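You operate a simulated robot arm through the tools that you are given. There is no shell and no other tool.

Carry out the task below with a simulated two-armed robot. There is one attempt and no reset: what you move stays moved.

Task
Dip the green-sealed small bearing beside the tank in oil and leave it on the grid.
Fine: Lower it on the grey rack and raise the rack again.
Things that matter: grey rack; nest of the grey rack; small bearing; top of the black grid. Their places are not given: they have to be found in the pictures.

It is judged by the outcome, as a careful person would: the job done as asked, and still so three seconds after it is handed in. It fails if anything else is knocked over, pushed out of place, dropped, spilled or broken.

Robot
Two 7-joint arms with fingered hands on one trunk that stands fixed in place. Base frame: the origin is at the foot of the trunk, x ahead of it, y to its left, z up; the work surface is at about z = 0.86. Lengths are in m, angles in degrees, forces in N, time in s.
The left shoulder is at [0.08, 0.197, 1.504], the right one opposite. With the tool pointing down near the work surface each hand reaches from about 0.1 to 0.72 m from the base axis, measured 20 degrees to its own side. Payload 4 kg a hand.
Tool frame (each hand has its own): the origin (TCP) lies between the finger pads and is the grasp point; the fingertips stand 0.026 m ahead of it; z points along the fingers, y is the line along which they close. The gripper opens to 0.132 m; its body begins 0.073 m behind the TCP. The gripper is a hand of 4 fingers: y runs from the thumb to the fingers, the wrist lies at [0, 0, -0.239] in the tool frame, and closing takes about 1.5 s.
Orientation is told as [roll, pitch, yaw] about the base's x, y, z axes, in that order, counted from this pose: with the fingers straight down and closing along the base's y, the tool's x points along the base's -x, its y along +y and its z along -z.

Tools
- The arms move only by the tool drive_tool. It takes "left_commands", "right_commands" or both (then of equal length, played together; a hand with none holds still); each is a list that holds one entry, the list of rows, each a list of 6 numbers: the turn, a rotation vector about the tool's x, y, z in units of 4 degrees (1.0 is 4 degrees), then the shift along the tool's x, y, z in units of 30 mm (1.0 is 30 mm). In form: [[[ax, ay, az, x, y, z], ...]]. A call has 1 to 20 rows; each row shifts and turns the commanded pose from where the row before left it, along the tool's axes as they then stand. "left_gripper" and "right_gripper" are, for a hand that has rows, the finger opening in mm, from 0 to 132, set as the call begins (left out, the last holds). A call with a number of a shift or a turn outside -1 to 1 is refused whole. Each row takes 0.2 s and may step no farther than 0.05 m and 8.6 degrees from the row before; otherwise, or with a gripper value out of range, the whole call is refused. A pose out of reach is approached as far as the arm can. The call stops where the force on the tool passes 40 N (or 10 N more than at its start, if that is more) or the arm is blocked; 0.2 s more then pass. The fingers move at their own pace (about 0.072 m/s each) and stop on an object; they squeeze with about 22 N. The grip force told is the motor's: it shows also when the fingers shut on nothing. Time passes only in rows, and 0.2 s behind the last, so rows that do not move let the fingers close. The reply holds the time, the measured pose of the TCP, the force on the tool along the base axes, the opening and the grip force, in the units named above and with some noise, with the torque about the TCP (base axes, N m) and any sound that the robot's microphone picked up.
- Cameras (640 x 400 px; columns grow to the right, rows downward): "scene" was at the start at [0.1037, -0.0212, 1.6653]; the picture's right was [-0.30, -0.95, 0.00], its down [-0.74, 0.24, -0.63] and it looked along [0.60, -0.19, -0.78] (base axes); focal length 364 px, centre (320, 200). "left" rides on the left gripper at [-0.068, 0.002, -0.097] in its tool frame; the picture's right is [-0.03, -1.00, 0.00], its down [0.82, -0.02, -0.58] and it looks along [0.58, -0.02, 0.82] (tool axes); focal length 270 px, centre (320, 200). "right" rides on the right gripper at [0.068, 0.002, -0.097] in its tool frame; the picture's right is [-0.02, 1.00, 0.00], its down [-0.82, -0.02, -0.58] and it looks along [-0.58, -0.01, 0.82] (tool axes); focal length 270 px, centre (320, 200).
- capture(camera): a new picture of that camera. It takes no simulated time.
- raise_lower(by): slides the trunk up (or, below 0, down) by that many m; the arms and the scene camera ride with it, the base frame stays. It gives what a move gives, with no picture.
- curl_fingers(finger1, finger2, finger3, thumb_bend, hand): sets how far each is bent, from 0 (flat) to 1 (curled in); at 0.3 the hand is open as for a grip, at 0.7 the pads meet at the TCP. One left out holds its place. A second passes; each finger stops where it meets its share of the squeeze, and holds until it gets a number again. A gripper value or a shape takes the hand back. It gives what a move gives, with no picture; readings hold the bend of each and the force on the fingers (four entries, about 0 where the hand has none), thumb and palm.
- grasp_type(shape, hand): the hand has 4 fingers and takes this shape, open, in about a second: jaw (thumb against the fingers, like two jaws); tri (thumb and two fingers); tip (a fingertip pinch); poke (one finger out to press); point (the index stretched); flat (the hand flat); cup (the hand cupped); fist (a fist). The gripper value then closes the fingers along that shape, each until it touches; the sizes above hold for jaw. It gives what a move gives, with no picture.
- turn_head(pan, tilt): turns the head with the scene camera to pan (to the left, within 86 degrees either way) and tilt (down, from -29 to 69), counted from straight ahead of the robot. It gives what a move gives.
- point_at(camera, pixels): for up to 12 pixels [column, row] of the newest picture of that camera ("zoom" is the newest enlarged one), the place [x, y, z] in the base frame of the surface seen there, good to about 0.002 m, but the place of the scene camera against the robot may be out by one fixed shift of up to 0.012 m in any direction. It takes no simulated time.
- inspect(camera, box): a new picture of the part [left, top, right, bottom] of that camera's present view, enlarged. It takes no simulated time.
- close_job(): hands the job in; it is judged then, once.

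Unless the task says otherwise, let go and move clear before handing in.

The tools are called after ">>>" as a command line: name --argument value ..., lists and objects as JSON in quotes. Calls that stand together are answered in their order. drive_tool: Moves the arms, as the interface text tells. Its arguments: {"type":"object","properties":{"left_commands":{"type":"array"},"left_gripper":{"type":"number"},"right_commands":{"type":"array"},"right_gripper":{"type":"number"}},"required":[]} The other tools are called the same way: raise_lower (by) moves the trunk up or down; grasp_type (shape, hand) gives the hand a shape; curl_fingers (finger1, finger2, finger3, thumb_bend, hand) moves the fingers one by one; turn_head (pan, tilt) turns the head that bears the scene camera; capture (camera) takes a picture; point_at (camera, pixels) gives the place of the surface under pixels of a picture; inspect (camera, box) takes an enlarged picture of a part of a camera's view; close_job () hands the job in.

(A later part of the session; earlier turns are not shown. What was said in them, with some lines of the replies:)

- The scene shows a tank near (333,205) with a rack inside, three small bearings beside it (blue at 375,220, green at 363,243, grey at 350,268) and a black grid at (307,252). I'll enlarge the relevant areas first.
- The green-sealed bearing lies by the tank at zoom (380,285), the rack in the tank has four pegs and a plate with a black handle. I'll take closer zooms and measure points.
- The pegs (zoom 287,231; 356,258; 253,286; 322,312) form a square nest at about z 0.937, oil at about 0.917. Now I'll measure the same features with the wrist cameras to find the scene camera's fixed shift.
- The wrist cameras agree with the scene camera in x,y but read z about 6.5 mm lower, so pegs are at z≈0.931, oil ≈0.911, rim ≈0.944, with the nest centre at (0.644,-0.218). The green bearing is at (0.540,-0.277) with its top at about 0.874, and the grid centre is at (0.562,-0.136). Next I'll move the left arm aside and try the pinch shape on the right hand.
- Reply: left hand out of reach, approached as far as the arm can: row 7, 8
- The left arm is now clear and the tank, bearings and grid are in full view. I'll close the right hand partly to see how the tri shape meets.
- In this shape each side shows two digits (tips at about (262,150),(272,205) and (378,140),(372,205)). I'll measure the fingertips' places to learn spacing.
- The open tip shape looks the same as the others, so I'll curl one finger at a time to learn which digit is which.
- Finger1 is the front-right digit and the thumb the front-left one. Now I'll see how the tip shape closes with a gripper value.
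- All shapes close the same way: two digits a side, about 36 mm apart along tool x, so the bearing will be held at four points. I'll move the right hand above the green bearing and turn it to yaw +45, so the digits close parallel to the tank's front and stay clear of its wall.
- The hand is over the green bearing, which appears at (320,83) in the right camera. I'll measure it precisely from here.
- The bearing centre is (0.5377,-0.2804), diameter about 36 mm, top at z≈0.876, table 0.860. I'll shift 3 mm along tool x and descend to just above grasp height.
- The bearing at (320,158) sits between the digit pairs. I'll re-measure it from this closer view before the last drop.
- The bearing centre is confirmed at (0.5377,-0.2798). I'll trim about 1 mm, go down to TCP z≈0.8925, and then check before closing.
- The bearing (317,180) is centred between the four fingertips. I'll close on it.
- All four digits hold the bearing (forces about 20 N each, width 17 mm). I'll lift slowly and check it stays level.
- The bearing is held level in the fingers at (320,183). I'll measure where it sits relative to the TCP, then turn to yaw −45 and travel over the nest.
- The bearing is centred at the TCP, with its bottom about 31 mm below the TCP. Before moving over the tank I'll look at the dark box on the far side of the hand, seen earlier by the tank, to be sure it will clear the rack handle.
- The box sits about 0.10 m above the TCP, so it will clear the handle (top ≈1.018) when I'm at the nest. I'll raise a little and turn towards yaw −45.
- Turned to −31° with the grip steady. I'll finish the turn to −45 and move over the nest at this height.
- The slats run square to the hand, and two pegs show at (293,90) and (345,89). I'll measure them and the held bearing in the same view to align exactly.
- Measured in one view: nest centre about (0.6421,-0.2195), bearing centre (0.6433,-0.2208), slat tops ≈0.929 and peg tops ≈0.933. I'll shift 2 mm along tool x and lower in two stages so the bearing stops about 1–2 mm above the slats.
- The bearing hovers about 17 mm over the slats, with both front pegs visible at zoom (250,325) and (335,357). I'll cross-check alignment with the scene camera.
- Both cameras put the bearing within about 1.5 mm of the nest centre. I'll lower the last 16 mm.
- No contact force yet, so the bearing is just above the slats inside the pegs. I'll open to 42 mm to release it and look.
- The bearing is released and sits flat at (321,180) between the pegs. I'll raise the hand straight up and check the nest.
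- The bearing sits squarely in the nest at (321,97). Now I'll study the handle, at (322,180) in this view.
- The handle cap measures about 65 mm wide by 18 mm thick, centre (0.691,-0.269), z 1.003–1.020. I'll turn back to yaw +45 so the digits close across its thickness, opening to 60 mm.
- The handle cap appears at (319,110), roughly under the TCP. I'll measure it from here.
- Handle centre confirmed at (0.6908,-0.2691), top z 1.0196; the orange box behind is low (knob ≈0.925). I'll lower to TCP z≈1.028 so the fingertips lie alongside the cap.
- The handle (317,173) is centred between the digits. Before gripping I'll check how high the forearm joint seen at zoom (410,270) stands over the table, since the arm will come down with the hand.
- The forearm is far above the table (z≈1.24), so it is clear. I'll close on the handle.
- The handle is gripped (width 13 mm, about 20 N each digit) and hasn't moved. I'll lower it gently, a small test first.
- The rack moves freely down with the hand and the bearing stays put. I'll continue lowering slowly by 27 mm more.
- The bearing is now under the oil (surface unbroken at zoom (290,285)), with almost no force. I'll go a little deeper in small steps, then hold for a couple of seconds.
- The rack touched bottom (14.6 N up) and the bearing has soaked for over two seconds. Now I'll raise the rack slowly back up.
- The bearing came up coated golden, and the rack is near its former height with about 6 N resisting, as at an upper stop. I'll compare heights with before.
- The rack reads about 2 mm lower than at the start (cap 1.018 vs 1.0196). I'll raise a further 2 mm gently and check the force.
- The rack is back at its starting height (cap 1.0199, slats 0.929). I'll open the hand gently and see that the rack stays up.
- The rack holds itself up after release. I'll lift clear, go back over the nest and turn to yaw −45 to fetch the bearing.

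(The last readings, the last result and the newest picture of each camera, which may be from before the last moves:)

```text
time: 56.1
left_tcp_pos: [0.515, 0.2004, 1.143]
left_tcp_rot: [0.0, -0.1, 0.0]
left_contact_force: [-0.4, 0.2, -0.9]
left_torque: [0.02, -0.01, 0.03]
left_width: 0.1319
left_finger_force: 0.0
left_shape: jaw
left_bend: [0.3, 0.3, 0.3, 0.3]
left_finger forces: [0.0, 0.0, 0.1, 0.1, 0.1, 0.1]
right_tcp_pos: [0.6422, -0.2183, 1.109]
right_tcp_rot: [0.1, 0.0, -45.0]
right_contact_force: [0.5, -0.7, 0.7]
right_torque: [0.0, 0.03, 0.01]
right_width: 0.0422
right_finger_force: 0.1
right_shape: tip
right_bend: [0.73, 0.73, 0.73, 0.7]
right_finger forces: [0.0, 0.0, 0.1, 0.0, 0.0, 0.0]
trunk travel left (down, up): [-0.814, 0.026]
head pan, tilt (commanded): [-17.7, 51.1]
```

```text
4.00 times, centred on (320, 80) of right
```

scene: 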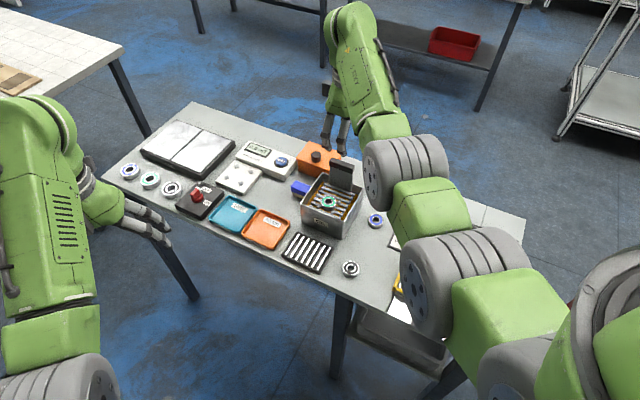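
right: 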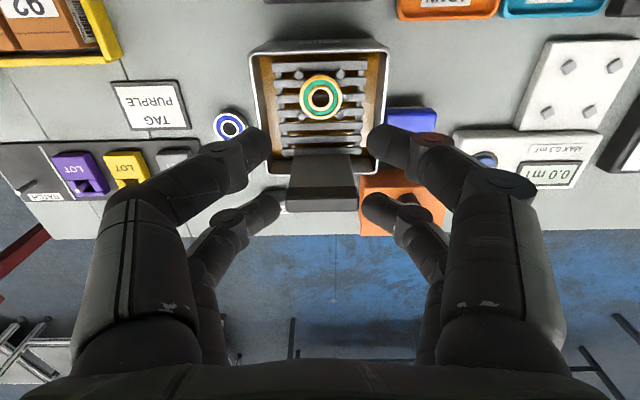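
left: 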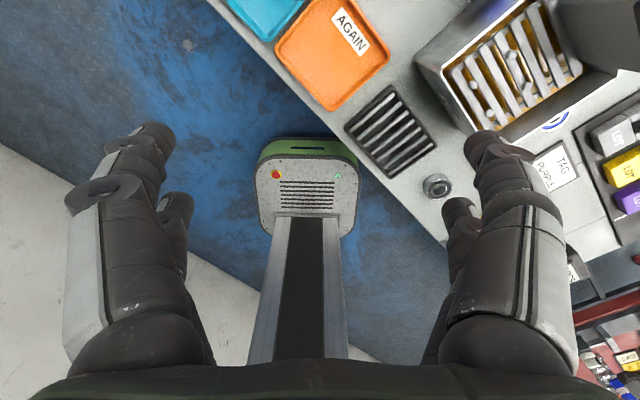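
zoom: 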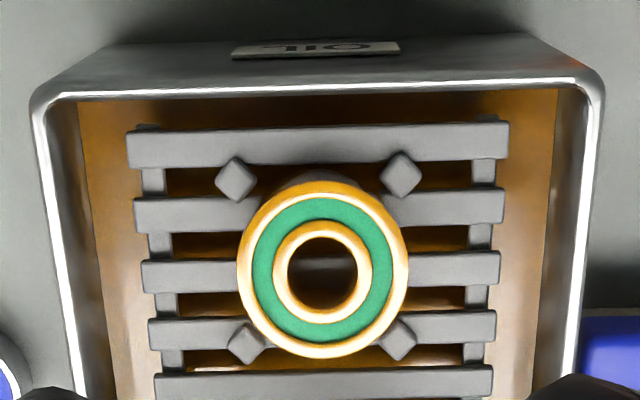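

>>> point_at --camera "zoom" --pixels '[[246, 272], [400, 272], [322, 200], [322, 348], [258, 270], [388, 270], [322, 206], [322, 334], [235, 178], [402, 176], [246, 344], [400, 340]]'

```text
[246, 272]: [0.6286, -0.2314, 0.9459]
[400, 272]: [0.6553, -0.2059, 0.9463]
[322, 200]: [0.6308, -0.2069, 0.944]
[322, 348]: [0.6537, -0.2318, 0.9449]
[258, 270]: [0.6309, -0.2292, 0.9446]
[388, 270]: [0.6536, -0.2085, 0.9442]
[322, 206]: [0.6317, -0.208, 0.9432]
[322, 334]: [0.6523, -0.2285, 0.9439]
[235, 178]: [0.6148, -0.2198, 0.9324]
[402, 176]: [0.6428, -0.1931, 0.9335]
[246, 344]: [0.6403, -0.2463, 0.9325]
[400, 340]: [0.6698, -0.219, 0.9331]
```

The bearing is centred at (0.6421,-0.2188), directly under the TCP. I'll descend to the release height used before (TCP z≈0.9605), open 46 mm.

>>> drive_tool --right_commands '[[[0, 0, 0, 0, 0, 0.8], [0, 0, 0, 0, 0, 1], [0, 0, 0, 0, 0, 1], [0, 0, 0, 0, 0, 0.8], [0, 0, 0, 0, 0, 0.5], [0, 0, 0, 0, 0, 0.3], [0, 0, 0, 0, 0, 0.3], [0, 0, 0, 0, 0, 0.2], [0, 0, 0, 0, 0, 0.08], [0, 0, 0, 0, 0, 0]]]' --right_gripper 46

>>> capture --camera "right"

```text
time: 58.3
left_tcp_pos: [0.5153, 0.1996, 1.1431]
left_tcp_rot: [0.0, -0.1, 0.0]
left_contact_force: [0.1, -0.3, 0.5]
left_torque: [0.02, 0.02, -0.01]
left_width: 0.1319
left_finger_force: 0.0
left_shape: jaw
left_bend: [0.3, 0.3, 0.3, 0.3]
left_finger forces: [0.0, 0.1, 0.0, 0.0, 0.0, 0.0]
right_tcp_pos: [0.6423, -0.2189, 0.9596]
right_tcp_rot: [0.0, 0.0, -45.0]
right_contact_force: [-0.7, 0.1, 0.0]
right_torque: [0.01, 0.0, -0.04]
right_width: 0.0455
right_finger_force: 0.1
right_shape: tip
right_bend: [0.73, 0.73, 0.73, 0.7]
right_finger forces: [0.0, 0.1, 0.0, 0.1, 0.0, 0.0]
trunk travel left (down, up): [-0.814, 0.026]
head pan, tilt (commanded): [-17.7, 51.1]
```

```text
taken
```

right: 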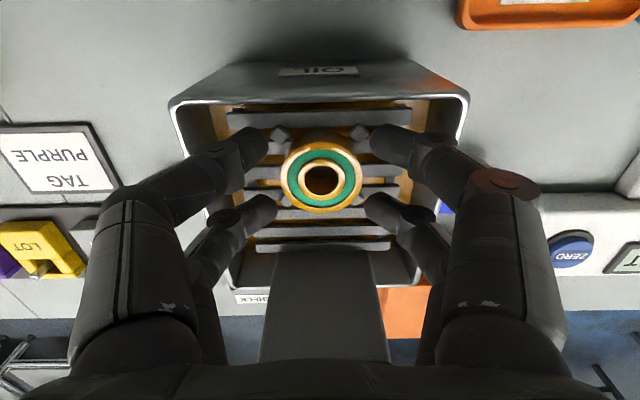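

The fingertips are around the bearing with no contact force. I'll close on it.

>>> drive_tool --right_commands '[[[0, 0, 0, 0, 0, 0], [0, 0, 0, 0, 0, 0], [0, 0, 0, 0, 0, 0], [0, 0, 0, 0, 0, 0], [0, 0, 0, 0, 0, 0], [0, 0, 0, 0, 0, 0], [0, 0, 0, 0, 0, 0]]]' --right_gripper 0

>>> capture --camera "right"

```text
time: 59.9
left_tcp_pos: [0.517, 0.1992, 1.1429]
left_tcp_rot: [-0.1, -0.1, 0.0]
left_contact_force: [0.4, 0.7, -0.1]
left_torque: [-0.02, -0.02, -0.01]
left_width: 0.132
left_finger_force: 0.1
left_shape: jaw
left_bend: [0.3, 0.3, 0.3, 0.3]
left_finger forces: [0.0, 0.1, 0.0, 0.1, 0.0, 0.0]
right_tcp_pos: [0.6421, -0.2185, 0.9603]
right_tcp_rot: [0.0, 0.0, -45.0]
right_contact_force: [-0.8, -0.2, -0.1]
right_torque: [-0.01, 0.04, -0.02]
right_width: 0.0174
right_finger_force: 22.3
right_shape: tip
right_bend: [0.73, 0.73, 0.73, 0.7]
right_finger forces: [20.8, 20.0, 18.6, 0.0, 17.8, 0.0]
trunk travel left (down, up): [-0.814, 0.026]
head pan, tilt (commanded): [-17.7, 51.1]
```

```text
taken
```

right: 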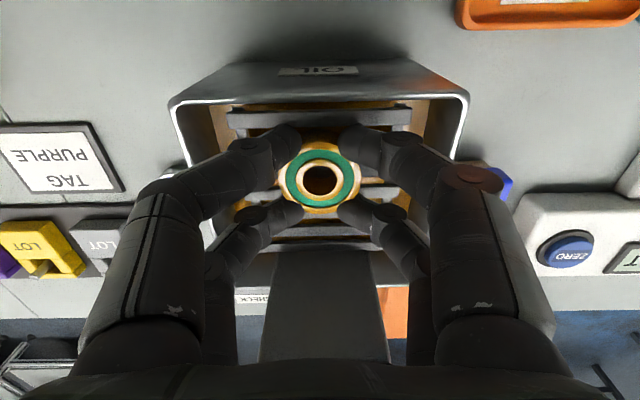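

The grip matches the first one (width 17 mm, ~20 N each). I'll lift slowly at first.

>>> drive_tool --right_commands '[[[0, 0, 0, 0, 0, -0.1], [0, 0, 0, 0, 0, -0.15], [0, 0, 0, 0, 0, -0.2], [0, 0, 0, 0, 0, -0.3], [0, 0, 0, 0, 0, -0.5], [0, 0, 0, 0, 0, -0.6], [0, 0, 0, 0, 0, -0.7], [0, 0, 0, 0, 0, -0.5], [0, 0, 0, 0, 0, -0.25], [0, 0, 0, 0, 0, 0]]]'

>>> capture --camera "right"

>>> capture --camera "scene"

```text
time: 62.1
left_tcp_pos: [0.5152, 0.1992, 1.1432]
left_tcp_rot: [0.0, -0.1, 0.0]
left_contact_force: [-0.1, 0.9, -0.8]
left_torque: [-0.01, -0.01, -0.01]
left_width: 0.132
left_finger_force: 0.0
left_shape: jaw
left_bend: [0.3, 0.3, 0.3, 0.3]
left_finger forces: [0.0, 0.0, 0.0, 0.1, 0.0, 0.0]
right_tcp_pos: [0.642, -0.2187, 1.0584]
right_tcp_rot: [0.0, 0.1, -45.0]
right_contact_force: [0.8, 0.0, -0.5]
right_torque: [-0.01, -0.05, 0.01]
right_width: 0.0173
right_finger_force: 22.3
right_shape: tip
right_bend: [0.73, 0.73, 0.73, 0.7]
right_finger forces: [21.9, 21.5, 19.2, 0.0, 18.9, 0.1]
trunk travel left (down, up): [-0.814, 0.026]
head pan, tilt (commanded): [-17.7, 51.1]
```

```text
taken
```

right: 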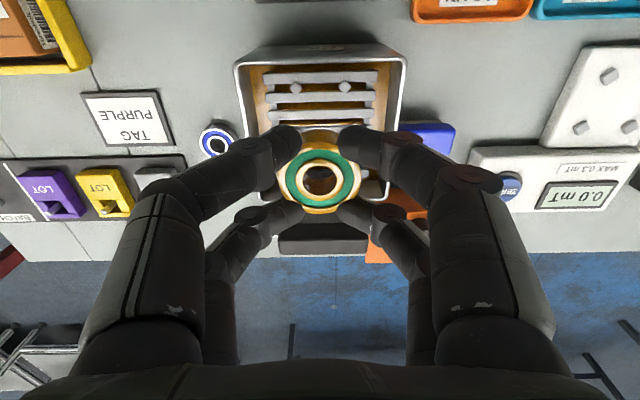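

```text
taken
```

scene: 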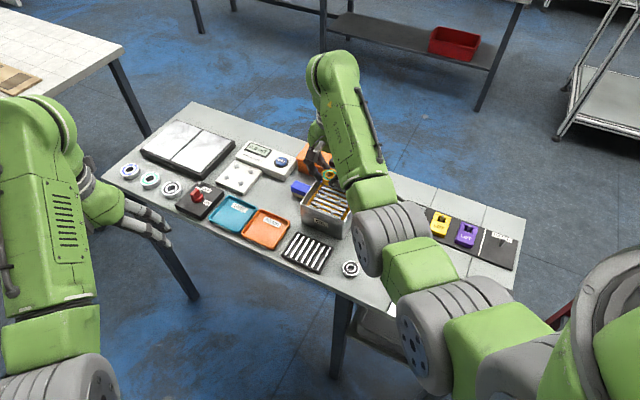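

The bearing is held and the rack remains up. I'll pause briefly over the tank, then move straight over the grid at this height.

>>> drive_tool --right_commands '[[[0, 0, 0, 0, 0, 0], [0, 0, 0, 0, 0, 0], [0, 0, 0, 0, 0, 0], [0, 0, 0, 0, 0, 0], [0, 0, 0, 0, 0, 0], [0, 0, 0, 0, 0, 0], [0, 0, 0, 0.5, 0.02, 0], [0, 0, 0, 0.8, 0.02, 0], [0, 0, 0, 0.8, 0.02, 0], [0, 0, 0, 0.8, 0, 0], [0, 0, 0, 0.6, 0, 0], [0, 0, 0, 0.33, 0, 0], [0, 0, 0, 0, 0, 0]]]'

>>> capture --camera "right"

>>> inspect --camera "scene" --box '[240, 150, 380, 290]'

```text
time: 64.9
left_tcp_pos: [0.5169, 0.2, 1.1424]
left_tcp_rot: [0.1, -0.2, 0.0]
left_contact_force: [-1.3, 0.2, 0.0]
left_torque: [-0.01, 0.0, -0.02]
left_width: 0.1319
left_finger_force: 0.0
left_shape: jaw
left_bend: [0.3, 0.3, 0.3, 0.3]
left_finger forces: [0.1, 0.0, 0.0, 0.0, 0.0, 0.1]
right_tcp_pos: [0.5628, -0.1364, 1.058]
right_tcp_rot: [0.0, -0.1, -45.0]
right_contact_force: [-0.4, 0.5, -1.3]
right_torque: [-0.03, -0.03, 0.03]
right_width: 0.0169
right_finger_force: 21.8
right_shape: tip
right_bend: [0.73, 0.73, 0.73, 0.7]
right_finger forces: [22.4, 22.4, 19.8, 0.0, 19.5, 0.0]
trunk travel left (down, up): [-0.814, 0.026]
head pan, tilt (commanded): [-17.7, 51.1]
```

```text
taken
```

right: 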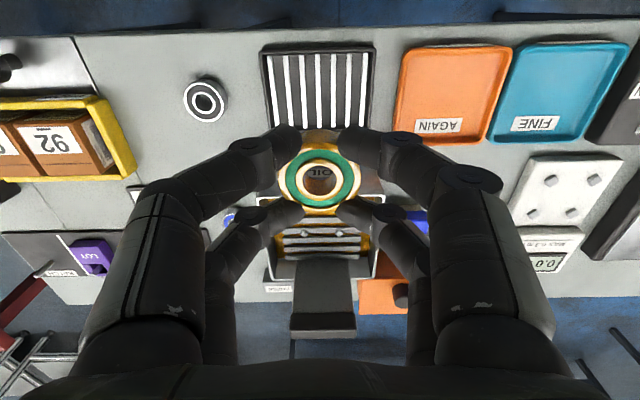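

```text
2.86 times, centred on (310, 220) of scene
```

zoom: 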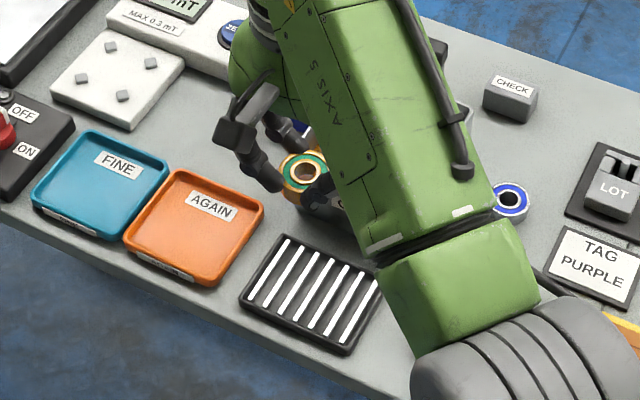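

Over the grid now; in the right camera the grid spans roughly (263–375, 45–128), partly behind the bearing. I'll measure its corners and top.

>>> inspect --camera "right" --box '[240, 30, 400, 150]'

>>> point_at --camera "right" --pixels '[[266, 50], [374, 48], [268, 126], [370, 122], [320, 60], [320, 120], [303, 90], [337, 90], [320, 150], [320, 208], [288, 180], [352, 180]]'

```text
3.33 times, centred on (320, 90) of right
```

zoom: 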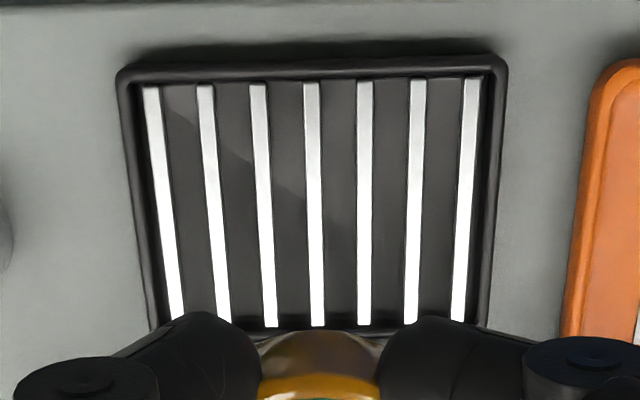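

```text
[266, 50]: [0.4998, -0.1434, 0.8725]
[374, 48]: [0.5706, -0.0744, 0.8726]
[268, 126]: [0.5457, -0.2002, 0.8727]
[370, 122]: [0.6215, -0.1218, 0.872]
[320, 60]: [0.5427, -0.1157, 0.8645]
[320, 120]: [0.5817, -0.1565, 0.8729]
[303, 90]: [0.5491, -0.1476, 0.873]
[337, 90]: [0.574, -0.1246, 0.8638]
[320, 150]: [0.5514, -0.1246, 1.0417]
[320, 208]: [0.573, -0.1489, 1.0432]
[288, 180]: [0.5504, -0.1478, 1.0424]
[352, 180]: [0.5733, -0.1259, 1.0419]
```

The grid centre is (0.5594,-0.135) with bar tops at z≈0.873; the bearing is at (0.562,-0.1368). I'll shift 3 mm and lower in stages to just above the bars.

>>> drive_tool --right_commands '[[[0, 0, 0, 0.1, -0.02, 0.7], [0, 0, 0, 0, 0, 0.9], [0, 0, 0, 0, 0, 0.9], [0, 0, 0, 0, 0, 0.8], [0, 0, 0, 0, 0, 0.6], [0, 0, 0, 0, 0, 0.4], [0, 0, 0, 0, 0, 0.3], [0, 0, 0, 0, 0, 0.2], [0, 0, 0, 0, 0, 0]]]'

>>> capture --camera "right"

>>> inspect --camera "scene" --box '[260, 190, 360, 290]'

```text
time: 66.9
left_tcp_pos: [0.5171, 0.2002, 1.1435]
left_tcp_rot: [0.0, -0.1, 0.0]
left_contact_force: [-0.3, -0.3, -0.2]
left_torque: [-0.02, 0.0, 0.0]
left_width: 0.1319
left_finger_force: 0.0
left_shape: jaw
left_bend: [0.3, 0.3, 0.3, 0.3]
left_finger forces: [0.1, 0.1, 0.0, 0.0, 0.0, 0.0]
right_tcp_pos: [0.5594, -0.1354, 0.9147]
right_tcp_rot: [0.0, 0.0, -45.1]
right_contact_force: [0.4, 1.0, -0.8]
right_torque: [0.03, 0.03, 0.01]
right_width: 0.0172
right_finger_force: 22.3
right_shape: tip
right_bend: [0.73, 0.73, 0.73, 0.7]
right_finger forces: [23.2, 23.6, 20.4, 0.0, 20.6, 0.0]
trunk travel left (down, up): [-0.814, 0.026]
head pan, tilt (commanded): [-17.7, 51.1]
```

```text
taken
```

right: 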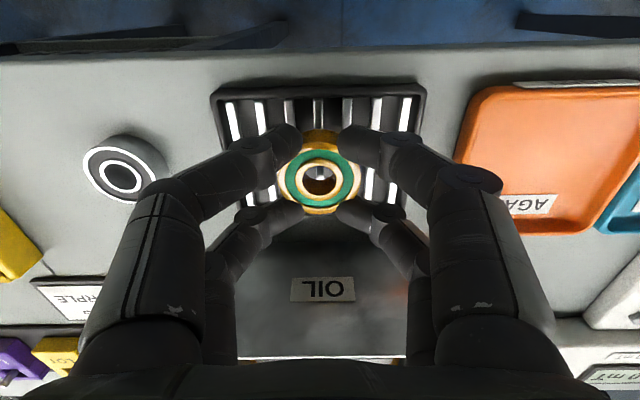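

```text
4.00 times, centred on (310, 240) of scene
```

zoom: 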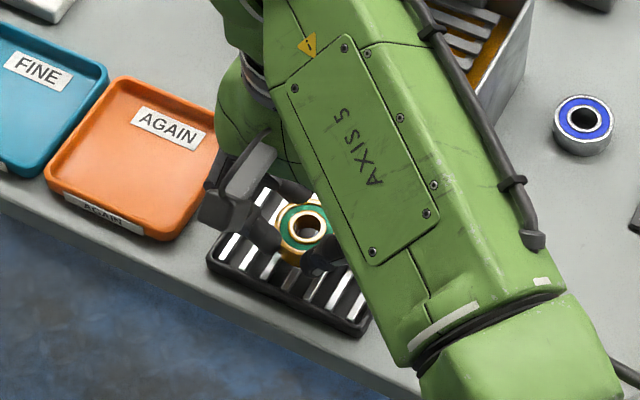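

The bearing is centred over the grid, about 9 mm above. I'll lower the rest gently in small steps.

>>> drive_tool --right_commands '[[[0, 0, 0, 0, 0, 0.15], [0, 0, 0, 0, 0, 0.1], [0, 0, 0, 0, 0, 0.06], [0, 0, 0, 0, 0, 0]]]'

>>> capture --camera "right"

>>> point_at --camera "right" --pixels '[[320, 152], [320, 208], [288, 180], [352, 180], [232, 120], [405, 115], [320, 120]]'

```text
time: 67.9
left_tcp_pos: [0.5157, 0.1999, 1.1432]
left_tcp_rot: [0.0, -0.1, -0.1]
left_contact_force: [0.8, -0.3, -0.5]
left_torque: [0.0, 0.0, 0.01]
left_width: 0.1321
left_finger_force: 0.1
left_shape: jaw
left_bend: [0.3, 0.3, 0.3, 0.3]
left_finger forces: [0.0, 0.1, 0.0, 0.0, 0.1, 0.0]
right_tcp_pos: [0.5593, -0.1345, 0.9062]
right_tcp_rot: [-0.1, -0.1, -45.0]
right_contact_force: [0.8, 0.3, -1.1]
right_torque: [-0.02, 0.02, 0.01]
right_width: 0.0167
right_finger_force: 22.7
right_shape: tip
right_bend: [0.73, 0.73, 0.73, 0.7]
right_finger forces: [23.3, 23.8, 20.5, 0.0, 20.7, 0.0]
trunk travel left (down, up): [-0.814, 0.026]
head pan, tilt (commanded): [-17.7, 51.1]
```

```text
taken
```

right: 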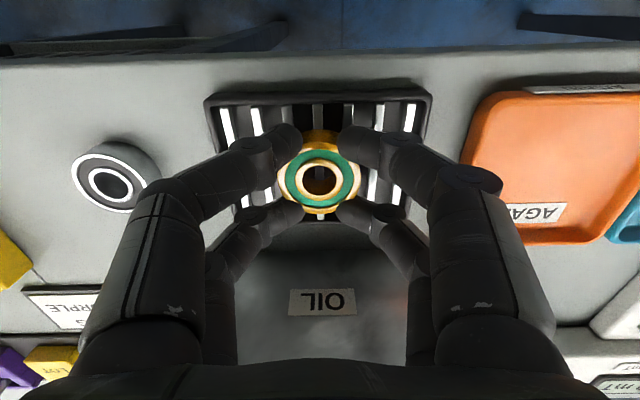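

```text
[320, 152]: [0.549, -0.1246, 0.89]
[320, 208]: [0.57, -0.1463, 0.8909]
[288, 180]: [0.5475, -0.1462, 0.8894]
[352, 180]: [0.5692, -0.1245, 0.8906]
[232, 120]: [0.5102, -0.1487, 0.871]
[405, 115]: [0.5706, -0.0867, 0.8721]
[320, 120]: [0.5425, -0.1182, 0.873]
```

The bearing top reads 0.890, so its bottom is about 1 mm above the bars. I'll lower one more millimetre and check for contact.

>>> drive_tool --right_commands '[[[0, 0, 0, 0, 0, 0.03], [0, 0, 0, 0, 0, 0]]]'

```text
time: 68.5
left_tcp_pos: [0.517, 0.1994, 1.1428]
left_tcp_rot: [0.0, -0.1, 0.0]
left_contact_force: [1.0, 0.5, -0.5]
left_torque: [0.0, 0.03, 0.01]
left_width: 0.1319
left_finger_force: 0.1
left_shape: jaw
left_bend: [0.3, 0.3, 0.3, 0.3]
left_finger forces: [0.0, 0.1, 0.1, 0.1, 0.1, 0.1]
right_tcp_pos: [0.5607, -0.1337, 0.905]
right_tcp_rot: [0.0, 0.0, -45.0]
right_contact_force: [-0.4, 0.7, -1.4]
right_torque: [-0.02, 0.01, 0.0]
right_width: 0.0168
right_finger_force: 22.0
right_shape: tip
right_bend: [0.73, 0.73, 0.73, 0.7]
right_finger forces: [23.2, 23.8, 20.5, 0.1, 20.7, 0.0]
trunk travel left (down, up): [-0.814, 0.026]
head pan, tilt (commanded): [-17.7, 51.1]
```

Still carrying the bearing's weight (−1.4 N), so no contact yet. One more millimetre.

>>> drive_tool --right_commands '[[[0, 0, 0, 0, 0, 0.03], [0, 0, 0, 0, 0, 0]]]'

```text
time: 69.1
left_tcp_pos: [0.517, 0.1991, 1.1432]
left_tcp_rot: [0.0, -0.1, 0.1]
left_contact_force: [0.8, 0.4, -0.5]
left_torque: [-0.02, 0.01, -0.03]
left_width: 0.1321
left_finger_force: 0.0
left_shape: jaw
left_bend: [0.3, 0.3, 0.3, 0.3]
left_finger forces: [0.0, 0.0, 0.0, 0.0, 0.1, 0.0]
right_tcp_pos: [0.5594, -0.1328, 0.904]
right_tcp_rot: [0.0, 0.0, -45.0]
right_contact_force: [0.7, 0.4, -1.2]
right_torque: [-0.01, -0.03, -0.01]
right_width: 0.0168
right_finger_force: 22.1
right_shape: tip
right_bend: [0.73, 0.73, 0.73, 0.7]
right_finger forces: [23.2, 23.8, 20.5, 0.0, 20.7, 0.0]
trunk travel left (down, up): [-0.814, 0.026]
head pan, tilt (commanded): [-17.7, 51.1]
```

>>> drive_tool --right_commands '[[[0, 0, 0, 0, 0, 0.03], [0, 0, 0, 0, 0, 0]]]'

>>> capture --camera "right"

>>> point_at --camera "right" --pixels '[[320, 152], [320, 208], [288, 180], [352, 180], [228, 125], [409, 118]]'

```text
time: 69.7
left_tcp_pos: [0.5159, 0.1995, 1.1421]
left_tcp_rot: [-0.1, 0.0, 0.0]
left_contact_force: [-0.2, -0.2, 0.3]
left_torque: [0.0, 0.03, 0.01]
left_width: 0.132
left_finger_force: 0.1
left_shape: jaw
left_bend: [0.3, 0.3, 0.3, 0.3]
left_finger forces: [0.0, 0.0, 0.0, 0.1, 0.1, 0.0]
right_tcp_pos: [0.5593, -0.1338, 0.904]
right_tcp_rot: [0.0, 0.0, -45.0]
right_contact_force: [-0.1, -0.3, 0.9]
right_torque: [0.0, 0.0, -0.03]
right_width: 0.0169
right_finger_force: 21.2
right_shape: tip
right_bend: [0.73, 0.73, 0.73, 0.7]
right_finger forces: [23.4, 23.9, 20.5, 0.0, 20.8, 0.0]
trunk travel left (down, up): [-0.814, 0.026]
head pan, tilt (commanded): [-17.7, 51.1]
```

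```text
taken
```

right: 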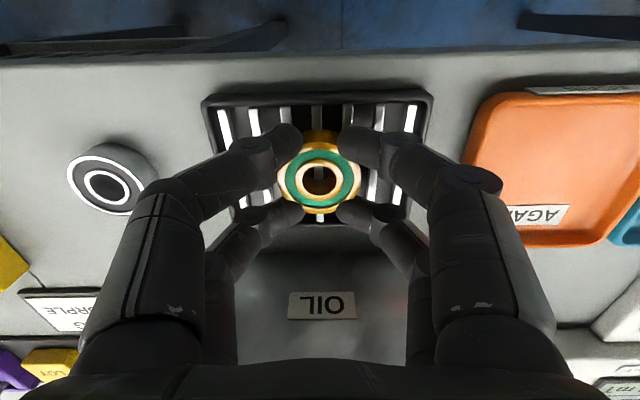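

```text
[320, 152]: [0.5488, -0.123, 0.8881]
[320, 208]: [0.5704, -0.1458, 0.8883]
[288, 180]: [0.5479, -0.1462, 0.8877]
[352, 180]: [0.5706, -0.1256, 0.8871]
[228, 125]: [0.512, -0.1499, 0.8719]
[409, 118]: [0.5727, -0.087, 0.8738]
```

The force changed from −1.2 to +0.9 N: the bearing just rests on the bars. I'll release it.

>>> drive_tool --right_commands '[[[0, 0, 0, 0, 0, 0], [0, 0, 0, 0, 0, 0], [0, 0, 0, 0, 0, 0], [0, 0, 0, 0, 0, 0]]]' --right_gripper 48

>>> capture --camera "right"

```text
time: 70.7
left_tcp_pos: [0.5167, 0.2004, 1.1424]
left_tcp_rot: [0.0, -0.1, 0.0]
left_contact_force: [-0.1, -0.8, 0.0]
left_torque: [0.01, 0.02, 0.02]
left_width: 0.1317
left_finger_force: 0.0
left_shape: jaw
left_bend: [0.3, 0.3, 0.3, 0.3]
left_finger forces: [0.1, 0.0, 0.1, 0.0, 0.0, 0.0]
right_tcp_pos: [0.5599, -0.1349, 0.904]
right_tcp_rot: [0.0, 0.0, -45.1]
right_contact_force: [0.1, 0.1, 0.3]
right_torque: [0.0, 0.01, 0.0]
right_width: 0.0477
right_finger_force: 0.0
right_shape: tip
right_bend: [0.74, 0.74, 0.74, 0.7]
right_finger forces: [0.1, 0.1, 0.0, 0.1, 0.1, 0.0]
trunk travel left (down, up): [-0.814, 0.026]
head pan, tilt (commanded): [-17.7, 51.1]
```

```text
taken
```

right: 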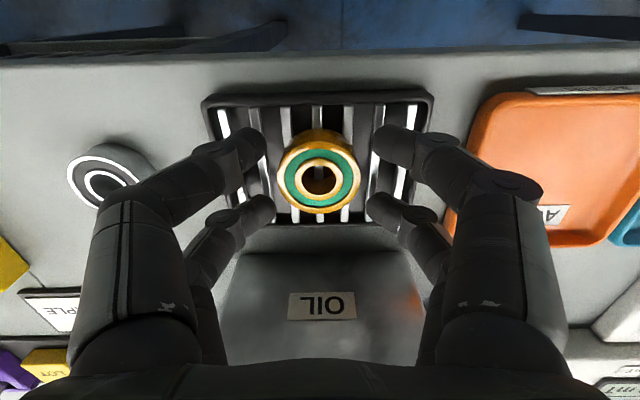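

The bearing rests on the bars at (319,180) and the digits are clear of it. I'll rise straight up, well clear, then move back and look over everything.

>>> drive_tool --right_commands '[[[0, 0, 0, 0, 0, -0.3], [0, 0, 0, 0, 0, -0.5], [0, 0, 0, 0, 0, -0.8], [0, 0, 0, 0, 0, -1], [0, 0, 0, 0, 0, -1], [0, 0, 0, 0, 0, -1], [0, 0, 0, 0, 0, -1], [0, 0, 0, 0, 0, -1], [0, 0, 0, 0, -0.8, -0.4], [0, 0, 0, 0, -1, 0], [0, 0, 0, 0, -1, 0], [0, 0, 0, 0, -1, 0], [0, 0, 0, 0, -1, 0], [0, 0, 0, 0, -1, 0], [0, 0, 0, 0, 0, 0]]]'

>>> capture --camera "scene"

>>> inspect --camera "scene" --box '[250, 140, 410, 290]'

```text
time: 73.9
left_tcp_pos: [0.5161, 0.1997, 1.1419]
left_tcp_rot: [0.0, -0.1, 0.0]
left_contact_force: [0.6, 0.5, 0.3]
left_torque: [0.0, -0.01, 0.03]
left_width: 0.1319
left_finger_force: 0.1
left_shape: jaw
left_bend: [0.3, 0.3, 0.3, 0.3]
left_finger forces: [0.1, 0.0, 0.0, 0.1, 0.0, 0.0]
right_tcp_pos: [0.446, -0.2574, 1.0951]
right_tcp_rot: [-0.1, -0.1, -45.0]
right_contact_force: [-0.2, -0.9, 0.2]
right_torque: [0.0, -0.01, 0.0]
right_width: 0.0477
right_finger_force: 0.1
right_shape: tip
right_bend: [0.74, 0.74, 0.74, 0.7]
right_finger forces: [0.1, 0.1, 0.1, 0.1, 0.0, 0.0]
right hand out of reach, approached as far as the arm can: row 12, 13, 14
trunk travel left (down, up): [-0.814, 0.026]
head pan, tilt (commanded): [-17.7, 51.1]
```

```text
taken
```

scene: 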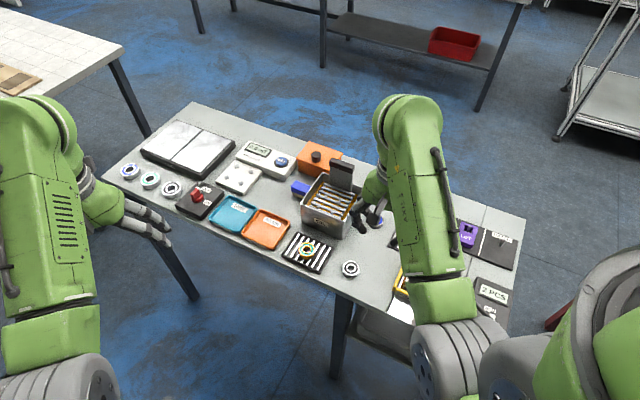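

```text
2.67 times, centred on (330, 215) of scene
```

zoom: 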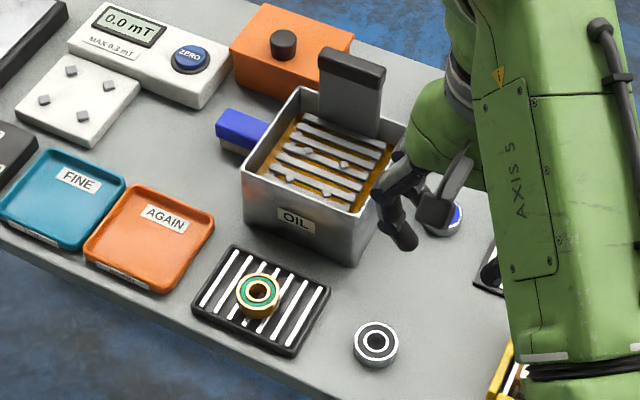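

The oiled green bearing rests on the grid at zoom (257,292), and the rack is up. I'll verify the heights and that the neighbours haven't moved before handing in.

>>> point_at --camera "zoom" --pixels '[[352, 65], [290, 163], [345, 165], [258, 278], [240, 292], [278, 292], [376, 343], [215, 300], [310, 330]]'

```text
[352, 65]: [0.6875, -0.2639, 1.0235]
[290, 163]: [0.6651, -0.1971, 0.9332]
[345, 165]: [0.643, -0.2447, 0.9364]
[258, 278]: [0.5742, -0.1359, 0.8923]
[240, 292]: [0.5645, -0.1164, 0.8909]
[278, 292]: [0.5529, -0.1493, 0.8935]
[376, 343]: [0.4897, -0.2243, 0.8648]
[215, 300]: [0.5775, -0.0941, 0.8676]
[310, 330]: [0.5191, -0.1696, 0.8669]
```

The rack reads the same as at the start (cap 1.0235, pegs 0.936 in the scene camera). The bearing lies flat on the grid at about z 0.892, the grey bearing is unmoved, and both hands are clear, so I'm handing in.

>>> close_job

```text
The job is handed in.
```

I dipped the green-sealed bearing from beside the tank in the oil, and it now lies flat on the black grid. The job is handed in.

- **Dip:** I set the bearing in the nest of the grey rack and lowered the rack by its handle until it touched bottom. It soaked fully covered for over two seconds and came up coated in oil.
- **Rack:** I raised it again, and it stays up on its own at the same height as at the start.
- **Grid:** I set the bearing down at the centre of the grid and let go. It rests on the bars.
- **Surroundings:** In the last picture nothing else looked moved, tipped or spilled. I measured only the grey bearing, and it is where it was. Both hands are clear.
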